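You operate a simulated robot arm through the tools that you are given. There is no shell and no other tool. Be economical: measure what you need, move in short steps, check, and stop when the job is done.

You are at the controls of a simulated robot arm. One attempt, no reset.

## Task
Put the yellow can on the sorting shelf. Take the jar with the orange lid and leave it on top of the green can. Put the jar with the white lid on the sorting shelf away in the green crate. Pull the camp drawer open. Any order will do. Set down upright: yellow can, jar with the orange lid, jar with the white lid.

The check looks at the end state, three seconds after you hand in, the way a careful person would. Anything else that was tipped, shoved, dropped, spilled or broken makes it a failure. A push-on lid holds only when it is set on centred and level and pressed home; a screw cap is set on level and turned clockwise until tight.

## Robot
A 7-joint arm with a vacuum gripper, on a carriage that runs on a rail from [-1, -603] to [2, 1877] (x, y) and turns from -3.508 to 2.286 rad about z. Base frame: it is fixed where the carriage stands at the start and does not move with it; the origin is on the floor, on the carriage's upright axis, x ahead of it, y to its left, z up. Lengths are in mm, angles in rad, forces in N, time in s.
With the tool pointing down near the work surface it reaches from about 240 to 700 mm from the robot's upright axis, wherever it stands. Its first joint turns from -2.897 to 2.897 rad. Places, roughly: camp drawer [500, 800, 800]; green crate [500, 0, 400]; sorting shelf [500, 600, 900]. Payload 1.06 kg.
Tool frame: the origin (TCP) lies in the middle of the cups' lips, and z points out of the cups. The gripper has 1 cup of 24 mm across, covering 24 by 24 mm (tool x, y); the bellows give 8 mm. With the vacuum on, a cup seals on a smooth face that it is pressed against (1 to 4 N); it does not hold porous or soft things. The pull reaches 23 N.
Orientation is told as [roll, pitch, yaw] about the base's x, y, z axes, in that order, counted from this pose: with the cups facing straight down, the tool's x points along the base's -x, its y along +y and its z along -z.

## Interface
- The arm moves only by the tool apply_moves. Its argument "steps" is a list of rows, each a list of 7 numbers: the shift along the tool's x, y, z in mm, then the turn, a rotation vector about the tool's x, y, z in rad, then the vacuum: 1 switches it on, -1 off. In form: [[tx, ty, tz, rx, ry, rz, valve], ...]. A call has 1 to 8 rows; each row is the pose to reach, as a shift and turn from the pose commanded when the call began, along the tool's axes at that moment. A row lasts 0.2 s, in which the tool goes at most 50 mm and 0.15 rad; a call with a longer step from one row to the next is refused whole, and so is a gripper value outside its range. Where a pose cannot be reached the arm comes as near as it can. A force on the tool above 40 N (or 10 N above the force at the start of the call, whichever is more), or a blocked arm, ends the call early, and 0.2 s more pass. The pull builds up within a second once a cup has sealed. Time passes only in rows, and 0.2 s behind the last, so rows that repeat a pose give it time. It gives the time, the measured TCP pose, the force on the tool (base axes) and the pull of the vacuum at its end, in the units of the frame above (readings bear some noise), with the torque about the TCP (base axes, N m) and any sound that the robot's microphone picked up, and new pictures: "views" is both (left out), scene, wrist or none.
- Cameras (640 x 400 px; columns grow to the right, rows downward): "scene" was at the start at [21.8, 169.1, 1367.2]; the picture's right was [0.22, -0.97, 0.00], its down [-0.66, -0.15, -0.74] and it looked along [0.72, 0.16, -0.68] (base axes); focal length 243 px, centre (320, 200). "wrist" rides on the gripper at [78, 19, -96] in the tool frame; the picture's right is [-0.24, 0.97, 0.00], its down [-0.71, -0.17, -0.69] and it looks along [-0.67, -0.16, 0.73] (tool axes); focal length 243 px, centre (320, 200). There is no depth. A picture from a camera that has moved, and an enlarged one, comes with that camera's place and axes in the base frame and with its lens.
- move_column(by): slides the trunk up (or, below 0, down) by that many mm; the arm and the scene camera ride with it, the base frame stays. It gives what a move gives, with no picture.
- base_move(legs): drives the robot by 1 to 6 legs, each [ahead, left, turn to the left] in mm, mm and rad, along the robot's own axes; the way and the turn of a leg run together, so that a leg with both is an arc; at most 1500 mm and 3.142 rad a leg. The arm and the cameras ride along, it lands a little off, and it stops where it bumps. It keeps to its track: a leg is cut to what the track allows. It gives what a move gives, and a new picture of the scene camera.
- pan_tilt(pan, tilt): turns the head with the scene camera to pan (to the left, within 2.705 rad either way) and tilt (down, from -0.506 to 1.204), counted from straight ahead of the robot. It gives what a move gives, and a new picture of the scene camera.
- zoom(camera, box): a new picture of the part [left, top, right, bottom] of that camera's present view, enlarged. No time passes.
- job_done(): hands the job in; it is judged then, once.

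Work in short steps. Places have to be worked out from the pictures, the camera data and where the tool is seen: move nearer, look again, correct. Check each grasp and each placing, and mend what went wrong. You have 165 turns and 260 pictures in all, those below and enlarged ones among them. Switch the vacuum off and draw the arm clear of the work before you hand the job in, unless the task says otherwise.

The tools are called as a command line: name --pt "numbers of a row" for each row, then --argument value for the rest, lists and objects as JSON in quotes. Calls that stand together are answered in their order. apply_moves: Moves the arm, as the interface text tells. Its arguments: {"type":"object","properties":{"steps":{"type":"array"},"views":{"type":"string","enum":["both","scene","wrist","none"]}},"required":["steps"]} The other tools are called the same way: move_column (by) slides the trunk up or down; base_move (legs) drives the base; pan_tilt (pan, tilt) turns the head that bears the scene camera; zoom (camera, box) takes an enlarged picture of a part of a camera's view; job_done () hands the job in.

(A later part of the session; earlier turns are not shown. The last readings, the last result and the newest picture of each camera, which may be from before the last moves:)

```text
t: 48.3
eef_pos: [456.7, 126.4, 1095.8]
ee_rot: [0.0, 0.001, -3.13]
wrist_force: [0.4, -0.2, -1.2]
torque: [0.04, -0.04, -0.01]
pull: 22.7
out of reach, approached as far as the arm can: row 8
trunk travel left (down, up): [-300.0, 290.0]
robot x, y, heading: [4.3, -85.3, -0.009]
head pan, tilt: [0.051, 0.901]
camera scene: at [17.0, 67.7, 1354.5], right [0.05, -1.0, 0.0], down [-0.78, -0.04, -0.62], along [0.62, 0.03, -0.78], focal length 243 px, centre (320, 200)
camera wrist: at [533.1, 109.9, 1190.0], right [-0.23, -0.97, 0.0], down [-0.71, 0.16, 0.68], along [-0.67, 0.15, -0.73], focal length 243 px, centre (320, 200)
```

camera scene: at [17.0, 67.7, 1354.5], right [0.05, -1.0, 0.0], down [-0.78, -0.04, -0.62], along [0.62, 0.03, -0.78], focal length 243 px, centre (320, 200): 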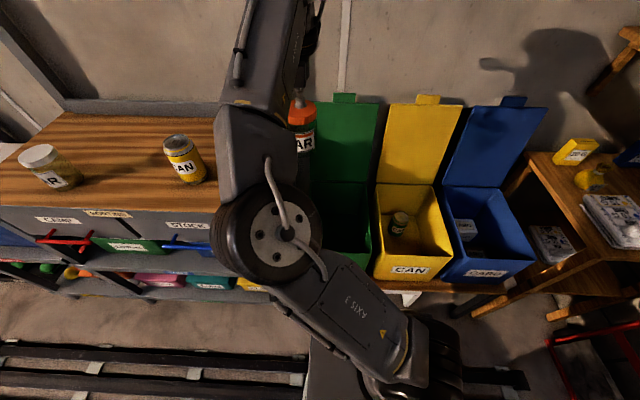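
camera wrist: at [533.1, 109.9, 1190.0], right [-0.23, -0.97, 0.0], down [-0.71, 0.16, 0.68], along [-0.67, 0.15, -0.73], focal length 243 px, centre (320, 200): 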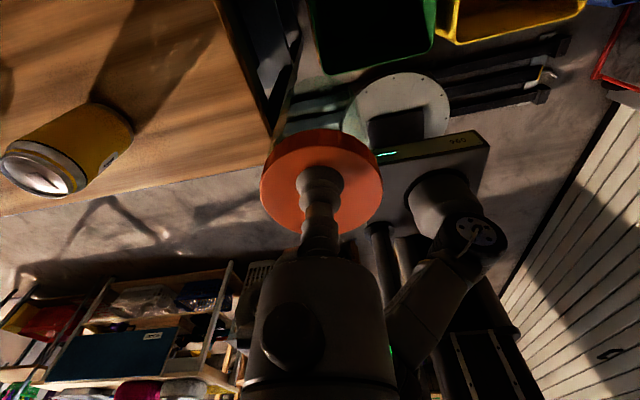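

The jar (label visible) hangs from the lid. I drive right, then turn the tool back to yaw 0 on the way above the green can (≈[583,-233]).

base_move --legs '[[0, -250, 0]]'

apply_moves --pt "0 12 0 0 0 -0.149 1" --pt "0 24 5 0 0 -0.298 1" --pt "0 36 10 0 0 -0.447 1" --pt "0 48 15 0 0 -0.596 1" --pt "0 60 20 0 0 -0.745 1" --pt "0 72 30 0 0 -0.894 1" --pt "0 84 40 0 0 -1.043 1" --pt "0 96 50 0 0 -1.192 1" --views "none"

apply_moves --pt "0 0 10 0 0 -0.149 1" --pt "0 0 20 0 0 -0.298 1" --pt "0 0 30 0 0 -0.447 1" --pt "0 0 40 0 0 -0.596 1" --pt "0 0 50 0 0 -0.745 1" --pt "0 0 60 0 0 -0.894 1" --pt "0 0 70 0 0 -1.043 1" --pt "0 0 80 0 0 -1.192 1" --views "none"

apply_moves --pt "0 0 10 0 0 -0.149 1" --pt "0 0 20 0 0 -0.298 1" --pt "0 0 30 0 0 -0.447 1" --pt "0 0 40 0 0 -0.596 1" --pt "0 0 50 0 0 -0.745 1" --views "both"

```text
t: 50.2
eef_pos: [456.2, -125.4, 1095.7]
ee_rot: [0.0, 0.001, -3.133]
wrist_force: [0.4, 0.2, -1.0]
torque: [0.0, -0.05, 0.0]
pull: 22.9
trunk travel left (down, up): [-300.0, 290.0]
robot x, y, heading: [0.9, -340.6, -0.014]
head pan, tilt: [0.051, 0.901]
camera scene: at [16.8, -184.4, 1354.5], right [0.04, -1.0, 0.0], down [-0.78, -0.03, -0.62], along [0.62, 0.03, -0.78], focal length 243 px, centre (320, 200)
```

scene: 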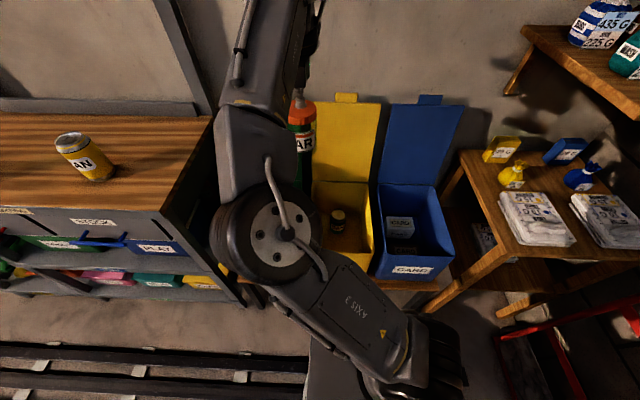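

```text
t: 52.0
eef_pos: [457.0, -220.2, 1045.7]
ee_rot: [0.001, 0.0, -1.941]
wrist_force: [-0.6, 0.0, -1.0]
torque: [0.02, -0.02, -0.01]
pull: 22.5
trunk travel left (down, up): [-300.0, 290.0]
robot x, y, heading: [-1.7, -336.5, -0.009]
head pan, tilt: [0.051, 0.901]
```

```text
t: 53.8
eef_pos: [455.9, -221.5, 964.8]
ee_rot: [0.001, -0.002, -0.747]
wrist_force: [0.6, 0.6, -2.3]
torque: [0.02, -0.01, -0.01]
pull: 22.8
trunk travel left (down, up): [-300.0, 290.0]
robot x, y, heading: [-0.4, -339.4, -0.003]
head pan, tilt: [0.051, 0.901]
```

```text
t: 55.0
eef_pos: [457.8, -221.3, 915.6]
ee_rot: [-0.001, -0.001, -0.001]
wrist_force: [0.3, 0.6, -2.0]
torque: [0.0, 0.01, 0.0]
pull: 23.1
trunk travel left (down, up): [-300.0, 290.0]
robot x, y, heading: [-2.8, -340.5, -0.009]
head pan, tilt: [0.051, 0.901]
camera scene: at [16.8, -184.5, 1354.5], right [0.04, -1.0, 0.0], down [-0.78, -0.03, -0.62], along [0.62, 0.03, -0.78], focal length 243 px, centre (320, 200)
camera wrist: at [377.7, -202.2, 1009.0], right [0.24, 0.97, 0.0], down [0.71, -0.17, 0.69], along [0.67, -0.16, -0.73], focal length 243 px, centre (320, 200)
```

scene: 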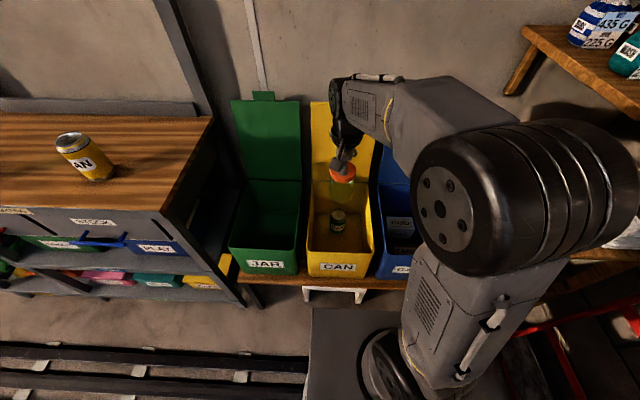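
wrist: 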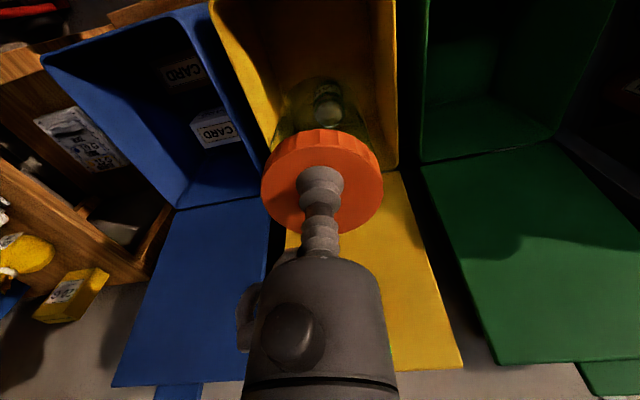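

Both cameras now see the green can; zoom in to measure.

zoom --camera "scene" --box '[290, 150, 400, 240]'

zoom --camera "wrist" --box '[260, 60, 400, 160]'

```text
4.44 times, centred on (345, 195) of scene
camera zoom: at [16.8, -184.5, 1354.5], right [0.04, -1.0, 0.0], down [-0.78, -0.03, -0.62], along [0.62, 0.03, -0.78], focal length 1082 px, centre (209, 222)
```

zoom: 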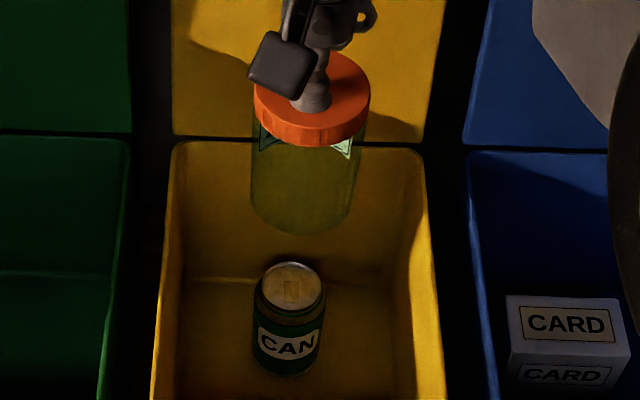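

```text
4.00 times, centred on (330, 110) of wrist
camera zoom: at [377.7, -202.2, 1009.0], right [0.24, 0.97, 0.0], down [0.71, -0.17, 0.69], along [0.67, -0.16, -0.73], focal length 970 px, centre (280, 560)
```

zoom: 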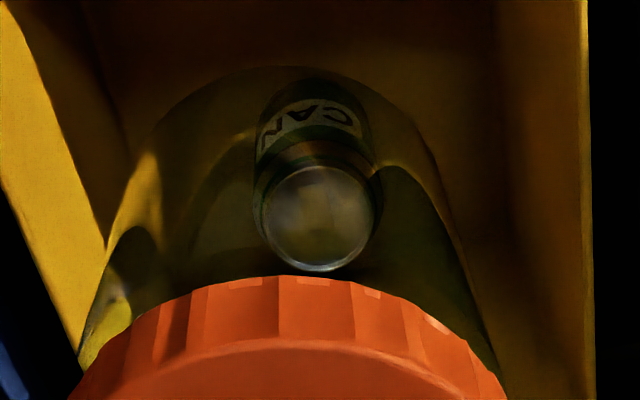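

Green can top centre ≈[584,-232,548]. Move above it to z≈760 (jar bottom ≈660).

apply_moves --pt "-31 -3 30 0 0 0 1" --pt "-62 -6 60 0 0 0 1" --pt "-94 -9 90 0 0 0 1" --pt "-126 -11 120 0 0 0 1" --pt "-126 -11 155 0 0 0 1" --views "both"

zoom --camera "wrist" --box '[240, 50, 400, 170]'

zoom --camera "scene" --box '[290, 150, 400, 240]'

```text
t: 56.2
eef_pos: [583.1, -231.9, 762.0]
ee_rot: [0.001, -0.003, -0.007]
wrist_force: [-0.4, -0.3, -0.5]
torque: [-0.03, 0.03, -0.01]
pull: 23.3
trunk travel left (down, up): [-300.0, 290.0]
robot x, y, heading: [2.6, -340.9, -0.005]
head pan, tilt: [0.051, 0.901]
camera scene: at [16.8, -184.5, 1354.5], right [0.04, -1.0, 0.0], down [-0.78, -0.03, -0.62], along [0.62, 0.03, -0.78], focal length 243 px, centre (320, 200)
camera wrist: at [503.4, -212.8, 855.6], right [0.24, 0.97, 0.0], down [0.71, -0.17, 0.69], along [0.67, -0.16, -0.73], focal length 243 px, centre (320, 200)
```

scene: 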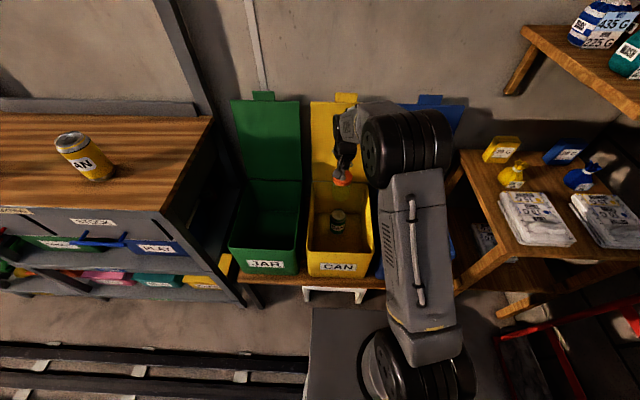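
wrist: 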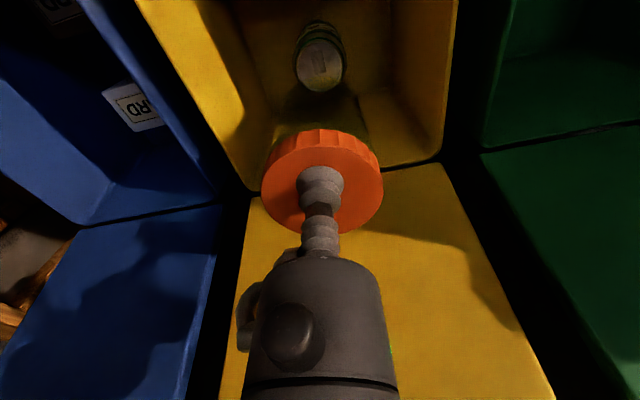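

```text
3.33 times, centred on (320, 110) of wrist
camera zoom: at [503.4, -212.8, 855.6], right [0.24, 0.97, 0.0], down [0.71, -0.17, 0.69], along [0.67, -0.16, -0.73], focal length 809 px, centre (320, 500)
```

zoom: 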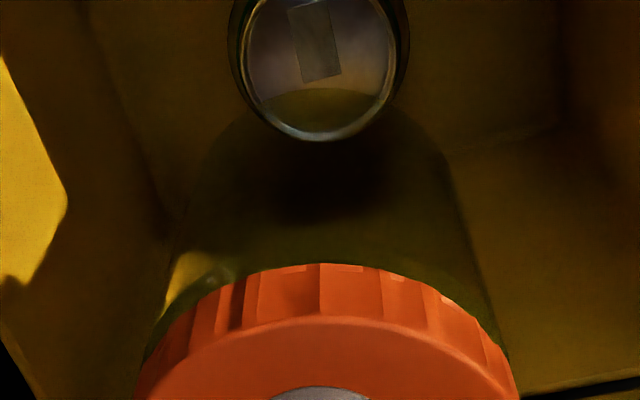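

```text
4.44 times, centred on (345, 195) of scene
camera zoom: at [16.8, -184.5, 1354.5], right [0.04, -1.0, 0.0], down [-0.78, -0.03, -0.62], along [0.62, 0.03, -0.78], focal length 1082 px, centre (209, 222)
```

zoom: 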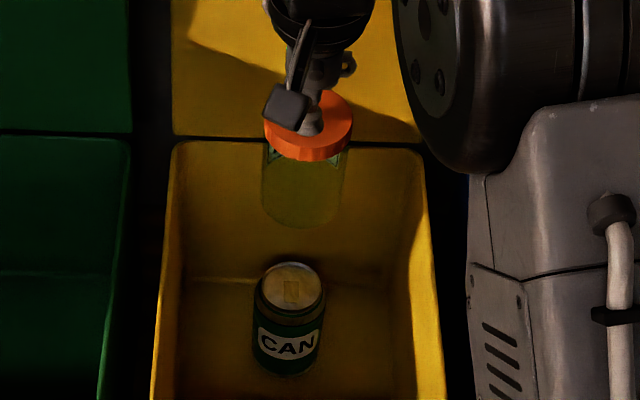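

Both cameras agree the jar is centred over the can within ~2 mm. Descend to ~665, then creep.

apply_moves --pt "-1 0 30 0 0 0 1" --pt "-1 0 60 0 0 0 1" --pt "-1 0 85 0 0 0 1" --pt "-1 0 95 0 0 0 1" --views "both"

zoom --camera "scene" --box '[290, 150, 400, 240]'

```text
t: 57.2
eef_pos: [585.0, -233.1, 666.1]
ee_rot: [-0.001, -0.002, -0.003]
wrist_force: [0.4, 0.2, -0.5]
torque: [-0.01, 0.01, 0.01]
pull: 22.5
trunk travel left (down, up): [-300.0, 290.0]
robot x, y, heading: [-1.8, -335.8, -0.008]
head pan, tilt: [0.051, 0.901]
camera scene: at [16.8, -184.5, 1354.5], right [0.04, -1.0, 0.0], down [-0.78, -0.03, -0.62], along [0.62, 0.03, -0.78], focal length 243 px, centre (320, 200)
camera wrist: at [505.7, -212.9, 759.3], right [0.24, 0.97, 0.0], down [0.71, -0.17, 0.69], along [0.67, -0.16, -0.73], focal length 243 px, centre (320, 200)
```

scene: 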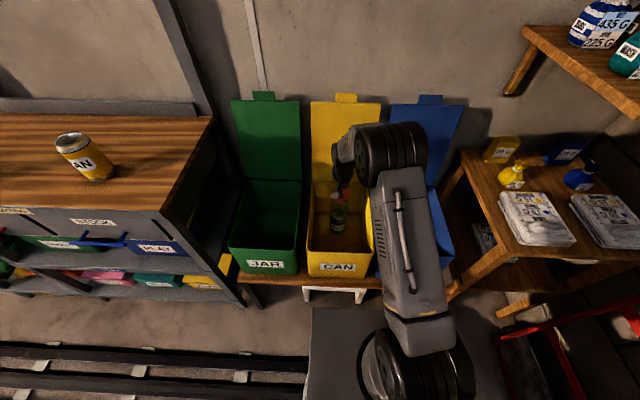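
wrist: 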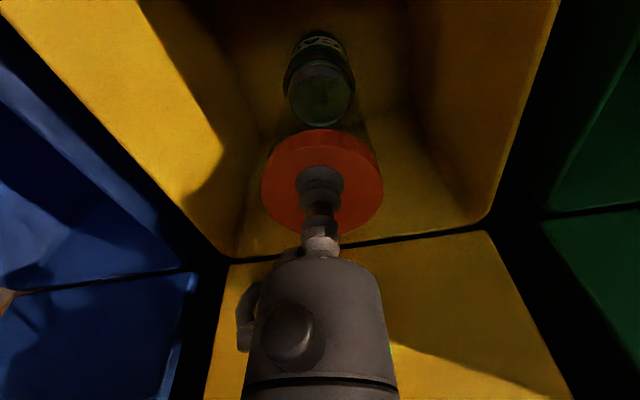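

```text
4.44 times, centred on (345, 195) of scene
camera zoom: at [16.8, -184.5, 1354.5], right [0.04, -1.0, 0.0], down [-0.78, -0.03, -0.62], along [0.62, 0.03, -0.78], focal length 1082 px, centre (209, 222)
```

zoom: 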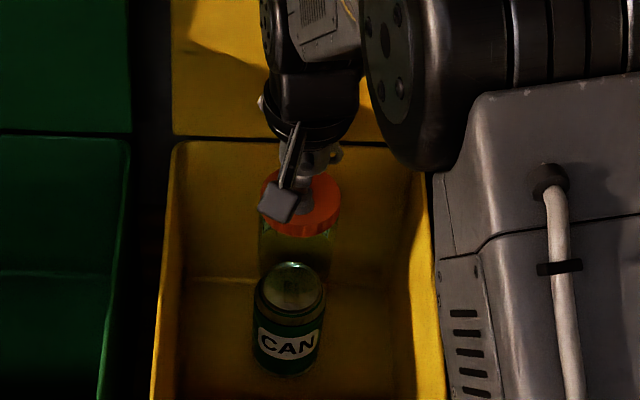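

Relative alignment is within ~1–2 mm. Creep down for contact.

apply_moves --pt "0 0 2 0 0 0 1" --pt "0 0 4 0 0 0 1" --pt "0 0 6 0 0 0 1" --pt "0 0 8 0 0 0 1" --pt "0 0 10 0 0 0 1" --views "none"

```text
t: 58.4
eef_pos: [585.0, -233.9, 656.1]
ee_rot: [0.0, -0.001, -0.004]
wrist_force: [-0.2, -1.1, -2.1]
torque: [0.0, 0.01, -0.01]
pull: 23.2
trunk travel left (down, up): [-300.0, 290.0]
robot x, y, heading: [-0.1, -337.7, -0.007]
head pan, tilt: [0.051, 0.901]
```

apply_moves --pt "0 0 2 0 0 0 1" --pt "0 0 4 0 0 0 1" --pt "0 0 5 0 0 0 1" --views "none"

```text
t: 59.2
eef_pos: [583.5, -233.1, 649.7]
ee_rot: [0.0, -0.001, -0.005]
wrist_force: [-0.3, -0.2, -1.1]
torque: [0.04, 0.03, 0.0]
pull: 22.9
trunk travel left (down, up): [-300.0, 290.0]
robot x, y, heading: [0.9, -337.4, -0.009]
head pan, tilt: [0.051, 0.901]
```

No contact yet; continue in 1.5 mm rows.

apply_moves --pt "0 0 1.5 0 0 0 1" --pt "0 0 3 0 0 0 1" --pt "0 0 4.5 0 0 0 1" --views "wrist"

```text
t: 60.0
eef_pos: [584.5, -233.6, 646.8]
ee_rot: [0.0, -0.006, -0.006]
wrist_force: [-0.6, -0.1, 10.4]
torque: [0.01, 0.02, 0.01]
pull: 22.7
trunk travel left (down, up): [-300.0, 290.0]
robot x, y, heading: [0.9, -340.0, -0.008]
head pan, tilt: [0.051, 0.901]
camera wrist: at [504.9, -213.7, 741.2], right [0.24, 0.97, 0.0], down [0.7, -0.18, 0.69], along [0.67, -0.16, -0.73], focal length 243 px, centre (320, 200)
```

wrist: 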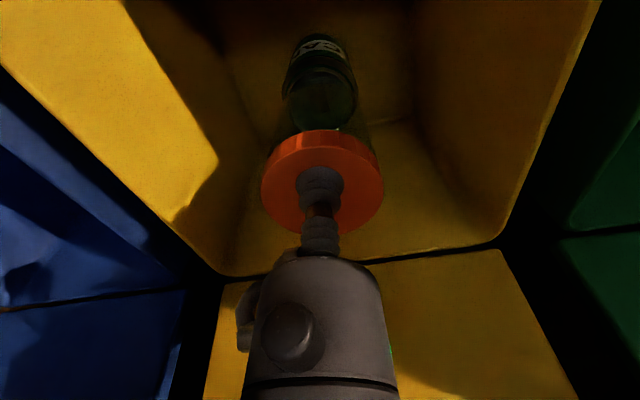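

Contact. Check the alignment with zooms before releasing.

zoom --camera "wrist" --box '[260, 20, 380, 140]'

zoom --camera "scene" --box '[305, 180, 375, 240]'

```text
3.33 times, centred on (320, 80) of wrist
camera zoom: at [504.9, -213.7, 741.2], right [0.24, 0.97, 0.0], down [0.7, -0.18, 0.69], along [0.67, -0.16, -0.73], focal length 809 px, centre (320, 600)
```

zoom: 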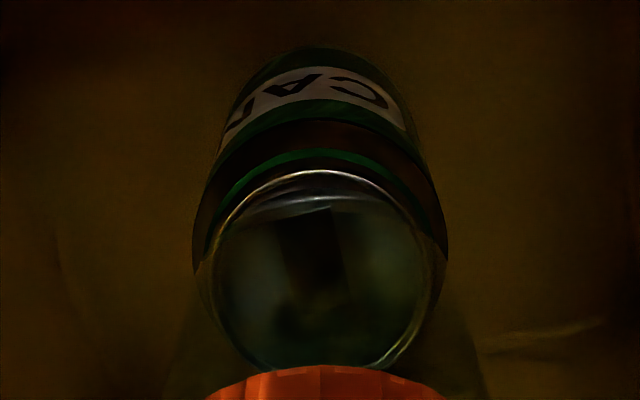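

```text
6.67 times, centred on (340, 210) of scene
camera zoom: at [16.0, -184.6, 1354.7], right [0.04, -1.0, 0.0], down [-0.78, -0.03, -0.62], along [0.62, 0.03, -0.78], focal length 1623 px, centre (187, 133)
```

zoom: 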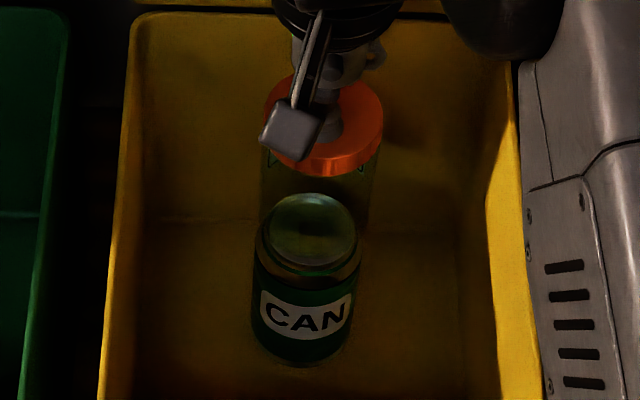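

Alignment within ~3 mm, good. Ease slightly, release, wait and rise.

apply_moves --pt "0 0 -2 0 0 0 1" --pt "0 0 -2 0 0 0 -1" --pt "0 0 -2 0 0 0 -1" --pt "0 0 -2 0 0 0 -1" --pt "0 0 -2 0 0 0 -1" --pt "0 0 -8 0 0 0 -1" --pt "0 0 -20 0 0 0 -1" --pt "0 0 -60 0 0 0 -1" --views "both"

zoom --camera "scene" --box '[305, 180, 375, 240]'

```text
t: 61.8
eef_pos: [584.6, -232.9, 705.6]
ee_rot: [-0.001, 0.001, -0.006]
wrist_force: [0.4, 0.4, -0.4]
torque: [0.02, 0.04, -0.03]
pull: 0.1
trunk travel left (down, up): [-300.0, 290.0]
robot x, y, heading: [-0.6, -335.4, -0.011]
head pan, tilt: [0.051, 0.901]
camera scene: at [17.1, -184.4, 1354.4], right [0.04, -1.0, 0.0], down [-0.78, -0.03, -0.62], along [0.62, 0.03, -0.78], focal length 243 px, centre (320, 200)
camera wrist: at [504.8, -213.6, 799.3], right [0.24, 0.97, 0.0], down [0.71, -0.17, 0.69], along [0.67, -0.16, -0.73], focal length 243 px, centre (320, 200)
```

scene: 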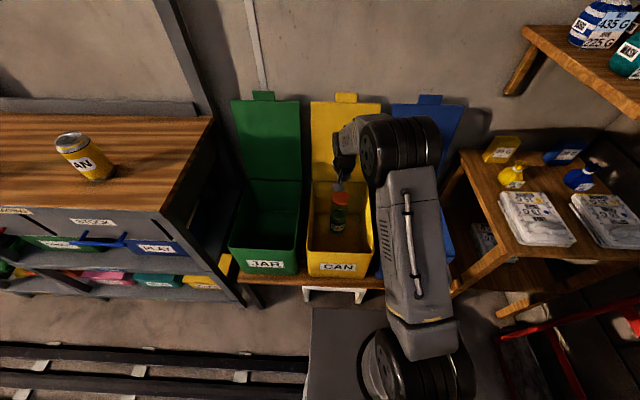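
wrist: 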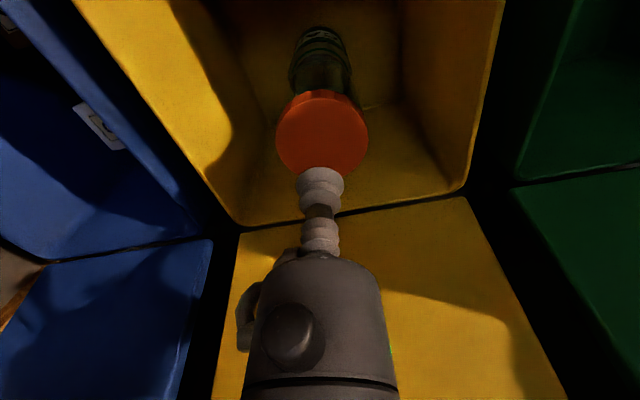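

```text
6.67 times, centred on (340, 210) of scene
camera zoom: at [17.1, -184.4, 1354.4], right [0.04, -1.0, 0.0], down [-0.78, -0.03, -0.62], along [0.62, 0.03, -0.78], focal length 1623 px, centre (187, 133)
```

zoom: 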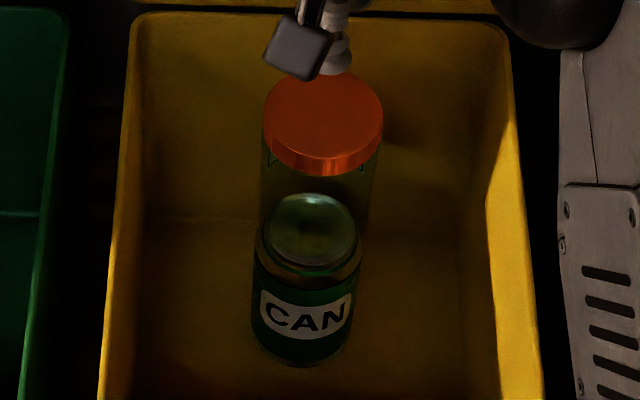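

Orange jar stands on the green can. Now the white-lidded jar: rise, pull back, and drive left.

apply_moves --pt "0 0 -48 0 0 0 -1" --pt "0 0 -96 0 0 0 -1" --pt "10 0 -140 0 0 0 -1" --pt "30 0 -185 0 0 0 -1" --pt "55 0 -225 0 0 0 -1" --pt "80 0 -265 0 0 0 -1" --pt "105 0 -305 0 0 0 -1" --pt "135 0 -340 0 0 0 -1" --views "none"

apply_moves --pt "0 0 -30 0 0 0 -1" --pt "0 0 -60 0 0 0 -1" --pt "0 0 -85 0 0 0 -1" --views "none"

base_move --legs '[[0, 900, 0.01]]'

```text
t: 63.6
eef_pos: [448.6, -232.2, 1045.9]
ee_rot: [0.0, -0.001, -0.005]
wrist_force: [0.9, -0.1, 1.0]
torque: [0.0, 0.0, -0.03]
pull: 0.1
trunk travel left (down, up): [-300.0, 290.0]
robot x, y, heading: [1.2, -340.5, -0.01]
head pan, tilt: [0.051, 0.901]
```

```text
t: 64.4
eef_pos: [449.1, -232.8, 1130.9]
ee_rot: [0.0, -0.002, -0.005]
wrist_force: [0.6, 0.0, -0.1]
torque: [-0.01, -0.01, 0.04]
pull: 0.0
trunk travel left (down, up): [-300.0, 290.0]
robot x, y, heading: [3.9, -338.0, -0.006]
head pan, tilt: [0.051, 0.901]
```

```text
t: 69.1
eef_pos: [451.7, 661.3, 1128.8]
ee_rot: [0.001, -0.003, -0.008]
wrist_force: [0.9, 0.2, -0.1]
torque: [0.01, -0.03, -0.02]
pull: 0.0
trunk travel left (down, up): [-300.0, 290.0]
robot x, y, heading: [-3.2, 556.6, -0.013]
head pan, tilt: [0.051, 0.901]
camera scene: at [18.1, 711.0, 1354.5], right [0.04, -1.0, 0.0], down [-0.78, -0.03, -0.62], along [0.62, 0.03, -0.78], focal length 243 px, centre (320, 200)
```

scene: 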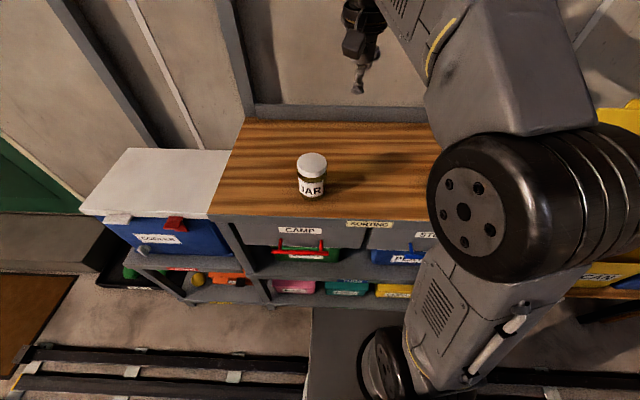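

Good view; zoom on the jar and drawer front.

zoom --camera "scene" --box '[210, 140, 440, 300]'

apply_moves --pt "0 40 0 0 0 0 -1" --pt "4 80 0 0 0 0 -1" --pt "8 90 0 0 0 0 -1" --views "wrist"

```text
2.50 times, centred on (325, 220) of scene
camera zoom: at [18.1, 711.0, 1354.5], right [0.04, -1.0, 0.0], down [-0.78, -0.03, -0.62], along [0.62, 0.03, -0.78], focal length 609 px, centre (308, 150)
```

zoom: 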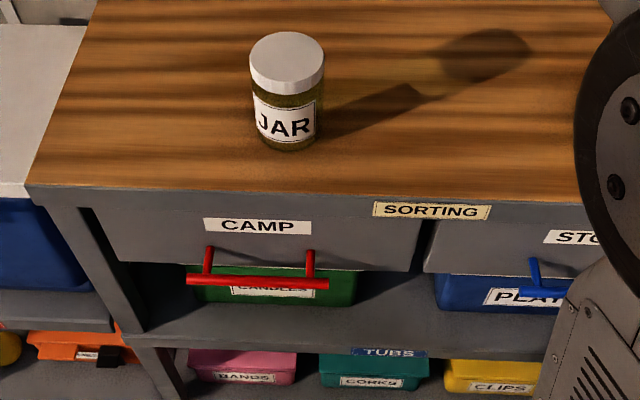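

```text
t: 69.9
eef_pos: [443.3, 752.1, 1130.1]
ee_rot: [0.0, -0.003, -0.008]
wrist_force: [0.1, -0.3, 0.2]
torque: [0.0, 0.0, 0.0]
pull: 0.0
trunk travel left (down, up): [-300.0, 290.0]
robot x, y, heading: [2.9, 557.3, -0.011]
head pan, tilt: [0.051, 0.901]
camera wrist: at [365.1, 772.1, 1223.8], right [0.24, 0.97, 0.0], down [0.71, -0.18, 0.69], along [0.67, -0.17, -0.73], focal length 243 px, centre (320, 200)
```

wrist: 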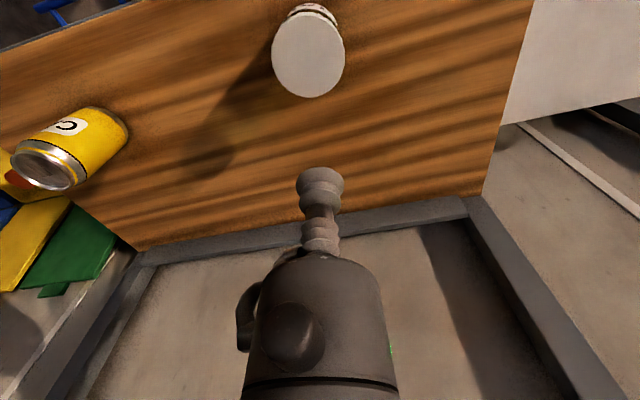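

Lid is at ≈[414,749,983]. Move above it and descend to z≈1015.

apply_moves --pt "14 -1 30 0 0 0 -1" --pt "28 -3 60 0 0 0 -1" --pt "28 -3 90 0 0 0 -1" --pt "28 -3 115 0 0 0 -1" --views "both"

```text
t: 70.9
eef_pos: [416.6, 747.6, 1014.0]
ee_rot: [0.002, -0.002, -0.008]
wrist_force: [-0.5, 0.3, 0.0]
torque: [0.01, -0.01, 0.0]
pull: 0.0
trunk travel left (down, up): [-300.0, 290.0]
robot x, y, heading: [-2.2, 555.1, -0.011]
head pan, tilt: [0.051, 0.901]
camera scene: at [18.1, 711.0, 1354.5], right [0.04, -1.0, 0.0], down [-0.78, -0.03, -0.62], along [0.62, 0.03, -0.78], focal length 243 px, centre (320, 200)
camera wrist: at [338.4, 767.6, 1107.9], right [0.24, 0.97, 0.0], down [0.7, -0.18, 0.69], along [0.67, -0.17, -0.73], focal length 243 px, centre (320, 200)
```

scene: 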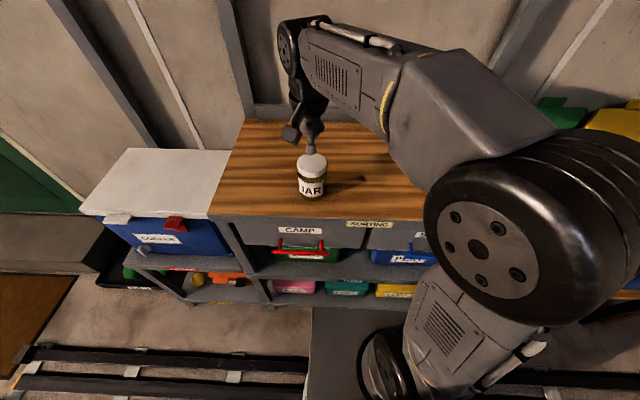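
wrist: 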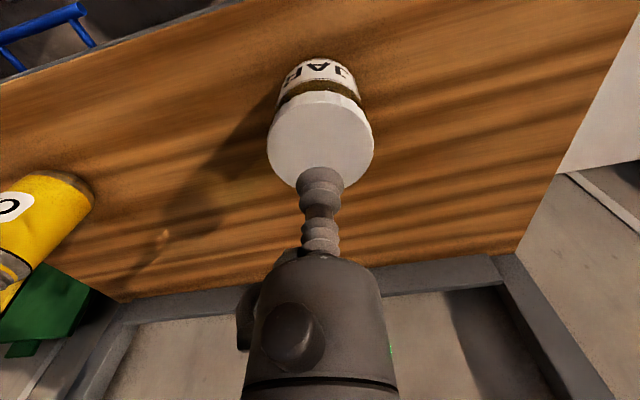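

Lid centre ≈[412,749]. Small correction, then creep down with vacuum on.

apply_moves --pt "4 1 12 0 0 0 1" --pt "4 1 24 0 0 0 1" --pt "4 1 28 0 0 0 1" --pt "4 1 31 0 0 0 1" --pt "4 1 34 0 0 0 1" --pt "4 1 36 0 0 0 1" --pt "4 1 36 0 0 0 1" --views "none"

```text
t: 72.5
eef_pos: [411.6, 749.4, 980.8]
ee_rot: [0.001, -0.004, -0.009]
wrist_force: [-2.5, 0.0, 13.6]
torque: [-0.01, 0.05, -0.01]
pull: 22.5
trunk travel left (down, up): [-300.0, 290.0]
robot x, y, heading: [0.3, 558.4, -0.004]
head pan, tilt: [0.051, 0.901]
```

Sealed. Lift the jar.

apply_moves --pt "0 0 -8 0 0 0 1" --pt "0 0 -25 0 0 0 1" --pt "0 0 -55 0 0 0 1" --pt "0 0 -90 0 0 0 1" --pt "0 0 -125 0 0 0 1" --pt "0 0 -160 0 0 0 1" --views "both"

```text
t: 73.9
eef_pos: [411.7, 751.8, 1139.0]
ee_rot: [-0.001, -0.001, -0.009]
wrist_force: [-0.3, -0.2, -1.0]
torque: [0.0, 0.02, 0.0]
pull: 23.3
trunk travel left (down, up): [-300.0, 290.0]
robot x, y, heading: [-1.7, 557.9, -0.008]
head pan, tilt: [0.051, 0.901]
camera scene: at [18.1, 711.1, 1354.5], right [0.04, -1.0, 0.0], down [-0.78, -0.03, -0.62], along [0.62, 0.03, -0.78], focal length 243 px, centre (320, 200)
camera wrist: at [332.4, 772.2, 1232.5], right [0.24, 0.97, 0.0], down [0.71, -0.18, 0.69], along [0.67, -0.17, -0.73], focal length 243 px, centre (320, 200)
```

scene: 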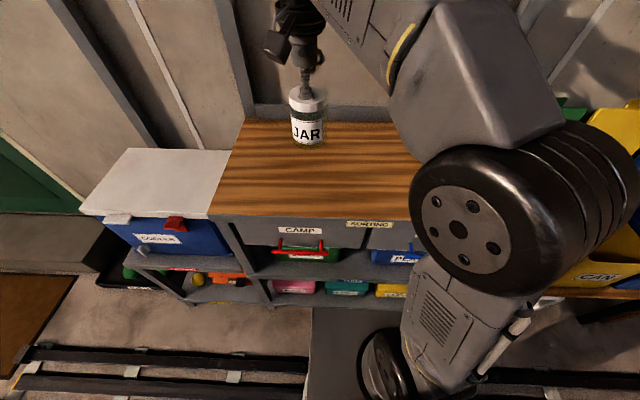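
wrist: 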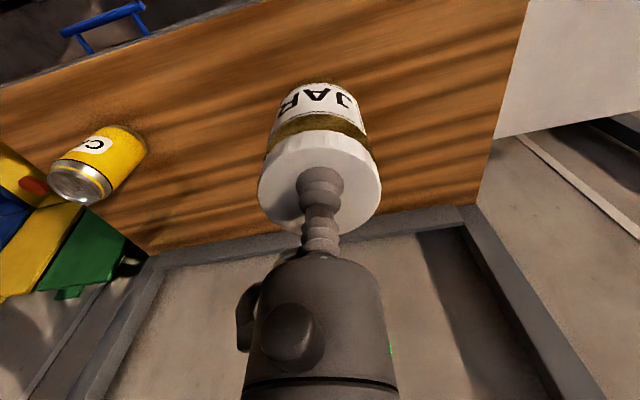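

White-lidded jar held. Pull back/raise to clear the yellow can, then drive to the green crate.

apply_moves --pt "20 0 -15 0 0 0 1" --pt "40 0 -35 0 0 0 1" --views "none"

base_move --legs '[[0, -700, 0.008]]'

```text
t: 74.5
eef_pos: [372.6, 752.3, 1175.4]
ee_rot: [0.002, -0.002, -0.008]
wrist_force: [-0.3, -0.1, -1.7]
torque: [0.0, 0.06, -0.01]
pull: 23.2
trunk travel left (down, up): [-300.0, 290.0]
robot x, y, heading: [0.2, 553.6, -0.008]
head pan, tilt: [0.051, 0.901]
```

```text
t: 78.4
eef_pos: [369.9, 46.5, 1173.0]
ee_rot: [-0.001, -0.003, 0.002]
wrist_force: [-0.6, 0.2, -2.0]
torque: [0.02, 0.03, -0.01]
pull: 22.5
trunk travel left (down, up): [-300.0, 290.0]
robot x, y, heading: [2.1, -149.6, 0.002]
head pan, tilt: [0.051, 0.901]
camera scene: at [16.1, 3.1, 1354.5], right [0.05, -1.0, 0.0], down [-0.78, -0.04, -0.62], along [0.62, 0.03, -0.78], focal length 243 px, centre (320, 200)
```

scene: 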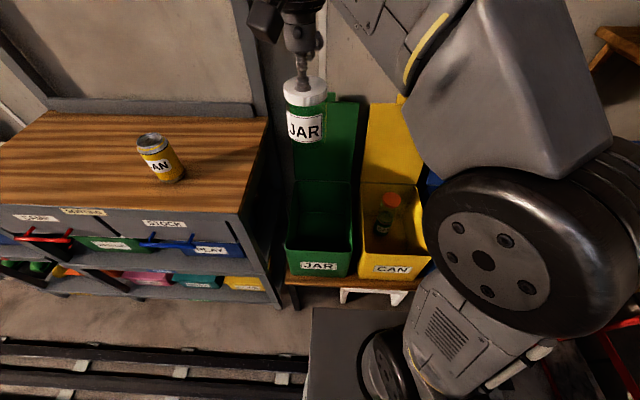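

Crate centre ≈[530,28]. Extend and lower toward it.

apply_moves --pt "-20 -2 42 0 0 0 1" --pt "-40 -5 84 0 0 0 1" --pt "-60 -7 126 0 0 0 1" --pt "-80 -10 168 0 0 0 1" --pt "-100 -12 210 0 0 0 1" --pt "-120 -14 252 0 0 0 1" --pt "-140 -17 294 0 0 0 1" --pt "-160 -19 336 0 0 0 1" --views "both"

```text
t: 80.2
eef_pos: [531.2, 28.4, 838.2]
ee_rot: [-0.001, -0.005, 0.0]
wrist_force: [0.0, -0.3, -1.4]
torque: [0.04, -0.02, -0.01]
pull: 23.2
trunk travel left (down, up): [-300.0, 290.0]
robot x, y, heading: [-0.9, -151.6, 0.002]
head pan, tilt: [0.051, 0.901]
camera scene: at [15.6, 3.0, 1354.5], right [0.05, -1.0, 0.0], down [-0.78, -0.04, -0.62], along [0.62, 0.03, -0.78], focal length 243 px, centre (320, 200)
camera wrist: at [451.6, 47.3, 931.4], right [0.23, 0.97, 0.0], down [0.71, -0.17, 0.69], along [0.67, -0.16, -0.73], focal length 243 px, centre (320, 200)
```

scene: 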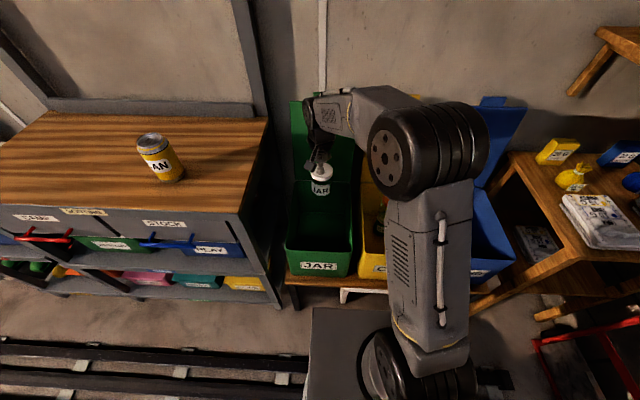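
wrist: 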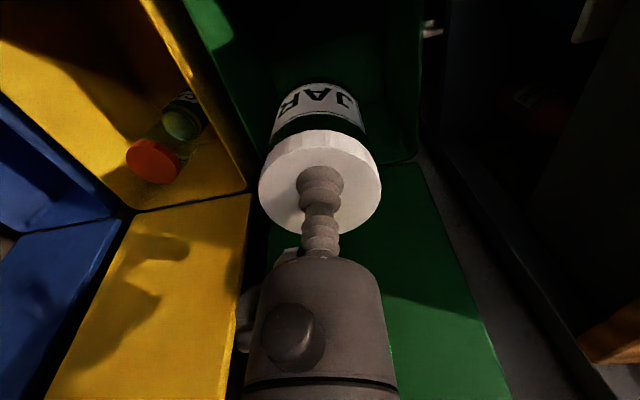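

Centred over the crate. Lower to z≈548, then creep.

apply_moves --pt "0 0 45 0 0 0 1" --pt "0 0 90 0 0 0 1" --pt "0 0 135 0 0 0 1" --pt "0 0 180 0 0 0 1" --pt "0 0 220 0 0 0 1" --pt "0 0 255 0 0 0 1" --pt "0 0 280 0 0 0 1" --pt "0 0 292 0 0 0 1" --views "both"

apply_moves --pt "0 0 2 0 0 0 1" --pt "0 0 4 0 0 0 1" --pt "0 0 6 0 0 0 1" --pt "0 0 8 0 0 0 1" --pt "0 0 10 0 0 0 1" --views "none"

```text
t: 82.0
eef_pos: [530.7, 28.9, 544.8]
ee_rot: [-0.001, -0.001, 0.001]
wrist_force: [-0.9, -0.9, -1.8]
torque: [-0.01, 0.04, 0.02]
pull: 23.1
trunk travel left (down, up): [-300.0, 290.0]
robot x, y, heading: [3.9, -150.2, 0.002]
head pan, tilt: [0.051, 0.901]
camera scene: at [16.0, 3.0, 1354.5], right [0.05, -1.0, 0.0], down [-0.78, -0.04, -0.62], along [0.62, 0.03, -0.78], focal length 243 px, centre (320, 200)
camera wrist: at [452.5, 48.0, 638.6], right [0.23, 0.97, 0.0], down [0.71, -0.17, 0.69], along [0.67, -0.16, -0.73], focal length 243 px, centre (320, 200)
```

scene: 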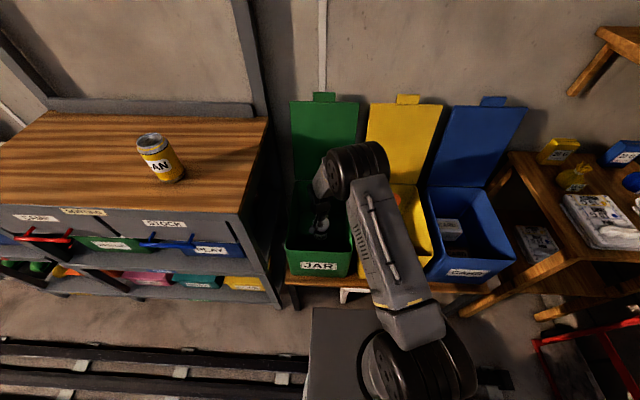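
wrist: 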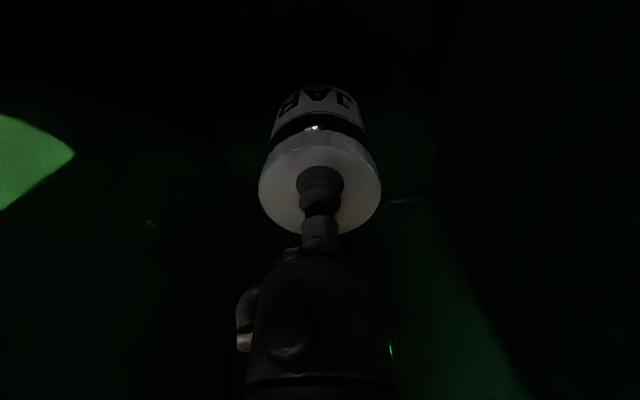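

```text
t: 83.2
eef_pos: [531.8, 27.1, 534.9]
ee_rot: [0.001, -0.002, 0.002]
wrist_force: [-0.1, -0.2, -2.4]
torque: [-0.03, 0.06, 0.01]
pull: 23.0
trunk travel left (down, up): [-300.0, 290.0]
robot x, y, heading: [1.5, -150.1, 0.004]
head pan, tilt: [0.051, 0.901]
```

apply_moves --pt "0 0 2 0 0 0 1" --pt "0 0 4 0 0 0 1" --pt "0 0 6 0 0 0 1" --pt "0 0 7 0 0 0 1" --views "none"

```text
t: 84.2
eef_pos: [532.5, 27.9, 529.3]
ee_rot: [-0.001, -0.002, 0.002]
wrist_force: [0.0, -0.9, -1.7]
torque: [0.03, 0.0, 0.0]
pull: 23.5
trunk travel left (down, up): [-300.0, 290.0]
robot x, y, heading: [-0.7, -152.2, 0.002]
head pan, tilt: [0.051, 0.901]
```

apply_moves --pt "0 0 2 0 0 0 1" --pt "0 0 4 0 0 0 1" --pt "0 0 5 0 0 0 1" --views "none"

```text
t: 85.0
eef_pos: [531.7, 28.3, 526.2]
ee_rot: [-0.001, -0.004, 0.002]
wrist_force: [-3.9, -1.3, 13.4]
torque: [-0.02, 0.04, 0.0]
pull: 23.5
trunk travel left (down, up): [-300.0, 290.0]
robot x, y, heading: [0.7, -151.4, -0.002]
head pan, tilt: [0.051, 0.901]
```

Bottom touched. Release and rise out.

apply_moves --pt "0 0 -2 0 0 0 1" --pt "0 0 -2 0 0 0 -1" --pt "0 0 -2 0 0 0 -1" --pt "0 0 -2 0 0 0 -1" --pt "0 0 -2 0 0 0 -1" --pt "0 0 -10 0 0 0 -1" --pt "0 0 -30 0 0 0 -1" --pt "0 0 -75 0 0 0 -1" --views "wrist"

apply_moves --pt "0 0 -48 0 0 0 -1" --pt "0 0 -96 0 0 0 -1" --pt "0 0 -144 0 0 0 -1" --pt "0 0 -192 0 0 0 -1" --pt "0 0 -240 0 0 0 -1" --pt "25 0 -280 0 0 0 -1" --pt "50 0 -320 0 0 0 -1" --pt "80 0 -355 0 0 0 -1" --views "both"

```text
t: 86.8
eef_pos: [531.7, 27.9, 597.7]
ee_rot: [0.0, -0.001, 0.001]
wrist_force: [0.5, 0.1, -0.5]
torque: [-0.03, 0.03, 0.0]
pull: 0.0
trunk travel left (down, up): [-300.0, 290.0]
robot x, y, heading: [1.2, -153.2, -0.003]
head pan, tilt: [0.051, 0.901]
camera wrist: at [452.0, 47.4, 692.0], right [0.23, 0.97, 0.0], down [0.71, -0.17, 0.69], along [0.67, -0.16, -0.73], focal length 243 px, centre (320, 200)
```

wrist: 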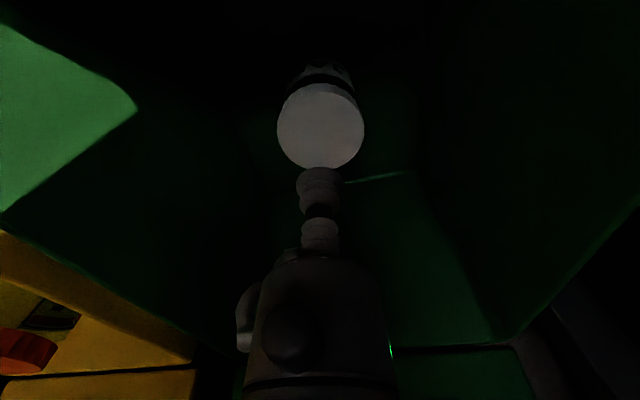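

```text
t: 88.6
eef_pos: [449.5, 28.2, 954.1]
ee_rot: [0.001, -0.001, -0.001]
wrist_force: [0.9, -0.1, 0.6]
torque: [0.0, -0.02, -0.02]
pull: 0.1
trunk travel left (down, up): [-300.0, 290.0]
robot x, y, heading: [-0.8, -147.3, 0.002]
head pan, tilt: [0.051, 0.901]
camera scene: at [16.5, 3.0, 1354.4], right [0.05, -1.0, 0.0], down [-0.78, -0.04, -0.62], along [0.62, 0.03, -0.78], focal length 243 px, centre (320, 200)
camera wrist: at [369.6, 47.1, 1048.8], right [0.23, 0.97, 0.0], down [0.71, -0.17, 0.69], along [0.67, -0.16, -0.73], focal length 243 px, centre (320, 200)
```

scene: 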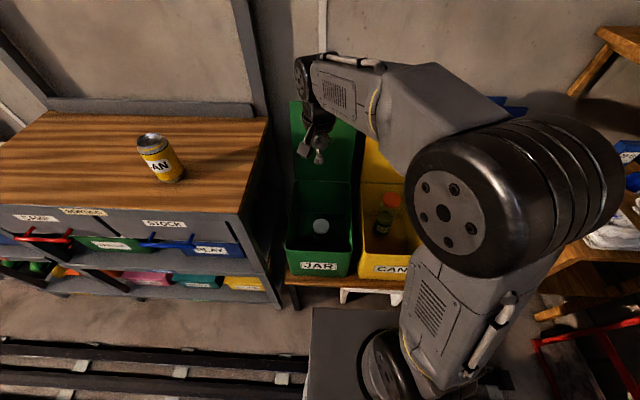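
wrist: 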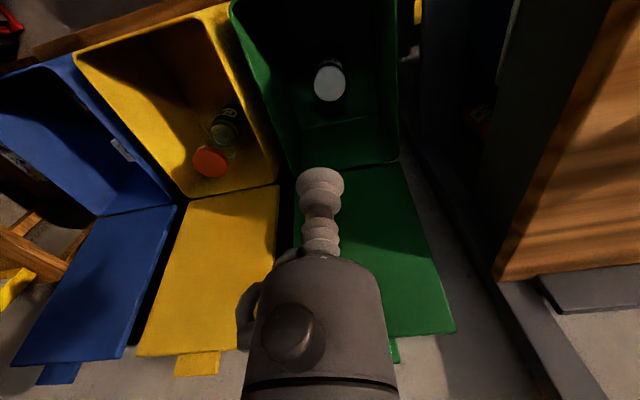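

All three items are in place. Now the drawer: I triangulate the CAMP panel face at x≈350, z 720–826, y≈615–950, label near [350,780,806], handle bar at [312,780,754] spanning y≈705–856. Plan: tool horizontal, suck on the bare panel at ≈[350,675,775] and pull in −x. First raise, pull back, and drive to y≈380.

apply_moves --pt "16 0 -40 0 0 0 -1" --pt "32 0 -80 0 0 0 -1" --pt "48 0 -120 0 0 0 -1" --pt "64 0 -160 0 0 0 -1" --pt "80 0 -200 0 0 0 -1" --views "none"

base_move --legs '[[0, 530, 0]]'

pan_tilt --pan 0.9 --tilt 1.0

```text
t: 89.8
eef_pos: [370.0, 25.3, 1153.6]
ee_rot: [-0.001, -0.003, 0.002]
wrist_force: [-0.3, -0.2, 0.2]
torque: [-0.02, -0.02, -0.01]
pull: 0.1
trunk travel left (down, up): [-300.0, 290.0]
robot x, y, heading: [-2.2, -152.7, 0.004]
head pan, tilt: [0.051, 0.901]
```

```text
t: 92.9
eef_pos: [368.6, 567.6, 1154.3]
ee_rot: [0.001, -0.002, 0.002]
wrist_force: [-0.5, -0.1, -0.1]
torque: [0.01, 0.0, 0.01]
pull: 0.0
trunk travel left (down, up): [-300.0, 290.0]
robot x, y, heading: [2.5, 386.4, 0.005]
head pan, tilt: [0.051, 0.901]
camera scene: at [16.1, 542.7, 1354.5], right [0.05, -1.0, 0.0], down [-0.78, -0.04, -0.62], along [0.62, 0.03, -0.78], focal length 243 px, centre (320, 200)
```

scene: 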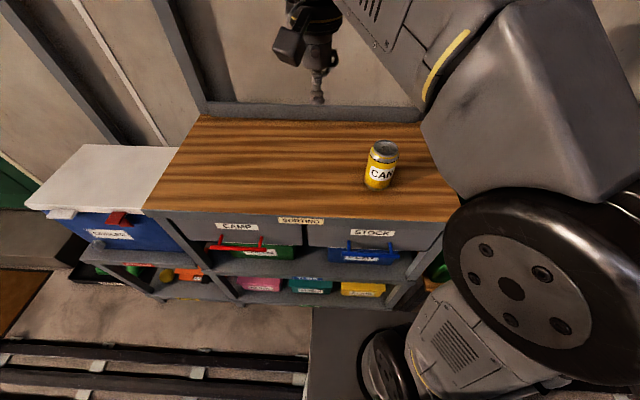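

```text
t: 94.0
eef_pos: [369.8, 567.3, 1153.3]
ee_rot: [0.001, 0.0, 0.002]
wrist_force: [-0.4, -1.1, -1.3]
torque: [0.0, -0.01, 0.02]
pull: 0.1
trunk travel left (down, up): [-300.0, 290.0]
robot x, y, heading: [2.6, 389.6, 0.003]
head pan, tilt: [0.901, 1.0]
camera scene: at [-16.1, 593.5, 1347.3], right [0.78, -0.62, 0.0], down [-0.52, -0.66, -0.54], along [0.34, 0.42, -0.84], focal length 243 px, centre (320, 200)
```

scene: 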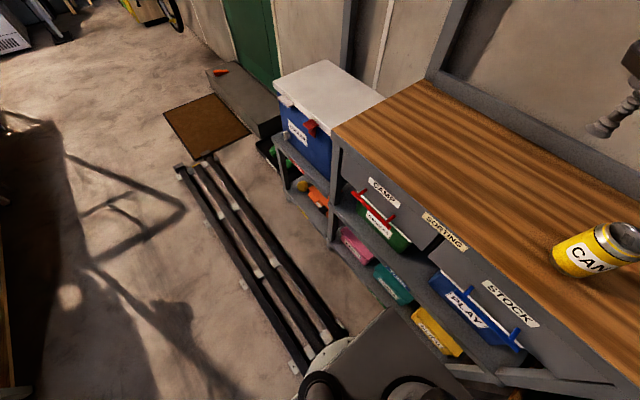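

zoom --camera "scene" --box '[320, 120, 480, 270]'

```text
2.67 times, centred on (400, 195) of scene
camera zoom: at [-16.1, 593.5, 1347.3], right [0.78, -0.62, 0.0], down [-0.52, -0.66, -0.54], along [0.34, 0.42, -0.84], focal length 649 px, centre (107, 213)
```

zoom: 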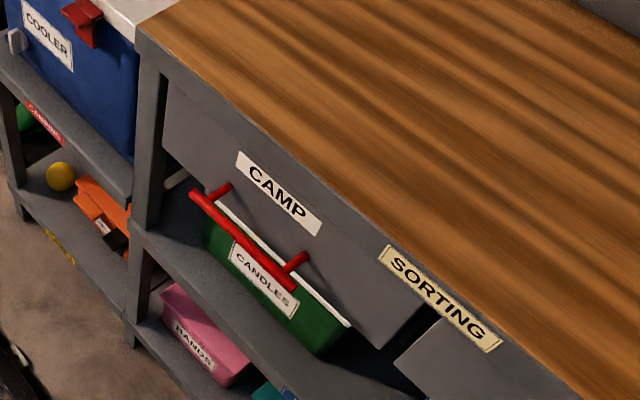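

Panel spans y 606–941; free spot ≈[350,652,780]. I pitch the tool toward horizontal in front of the shelf while still high.

apply_moves --pt "10 10 0 0 -0.149 0 -1" --pt "20 20 0 0 -0.298 0 -1" --pt "30 30 0 0 -0.447 0 -1" --pt "40 40 0 0 -0.596 0 -1" --pt "50 50 0 0 -0.745 0 -1" --pt "60 60 0 0 -0.894 0 -1" --pt "70 70 0 0 -1.043 0 -1" --pt "80 80 0 0 -1.192 0 -1" --views "both"

```text
t: 95.7
eef_pos: [340.0, 646.9, 1095.8]
ee_rot: [-0.041, -0.867, 0.05]
wrist_force: [-0.5, 0.8, -0.2]
torque: [0.01, -0.03, 0.02]
pull: 0.0
trunk travel left (down, up): [-300.0, 290.0]
robot x, y, heading: [2.0, 390.0, -0.0]
head pan, tilt: [0.901, 1.0]
stopped in row 8: the arm was blocked; the commanded pose is now the measured one
camera scene: at [-16.4, 593.2, 1347.7], right [0.78, -0.62, 0.0], down [-0.52, -0.66, -0.54], along [0.33, 0.42, -0.84], focal length 243 px, centre (320, 200)
camera wrist: at [215.3, 665.4, 1095.9], right [0.13, 0.98, 0.15], down [-0.06, -0.15, 0.99], along [0.99, -0.14, 0.04], focal length 243 px, centre (320, 200)
```

scene: 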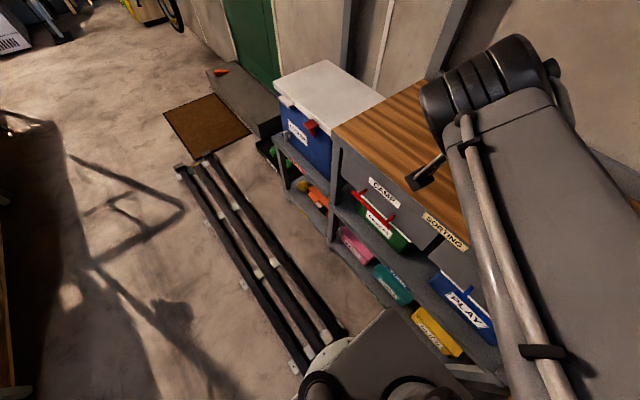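
wrist: 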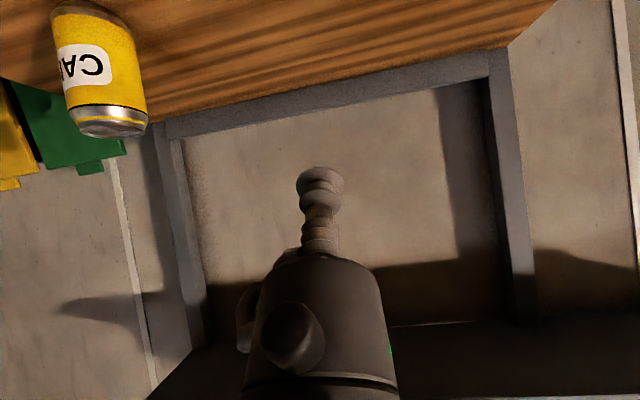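

The arm blocked at pitch ≈ −0.87 (limit), so horizontal suction isn't handy. Instead I'll hook the cup stem behind the red handle bar with a tilted tool (pitch ≈ −0.4), and pull. First turn back to pitch −0.4 and straighten.

apply_moves --pt "0 0 0 0 0.14 0 -1" --pt "0 0 0 0 0.28 0 -1" --pt "0 0 0 0 0.42 0 -1" --pt "0 0 0 0 0.467 0 -1" --views "none"

```text
t: 96.7
eef_pos: [340.7, 647.4, 1094.9]
ee_rot: [-0.03, -0.399, 0.032]
wrist_force: [0.8, -0.3, -0.2]
torque: [0.0, -0.01, 0.01]
pull: 0.0
trunk travel left (down, up): [-300.0, 290.0]
robot x, y, heading: [2.0, 383.2, -0.002]
head pan, tilt: [0.901, 1.0]
```

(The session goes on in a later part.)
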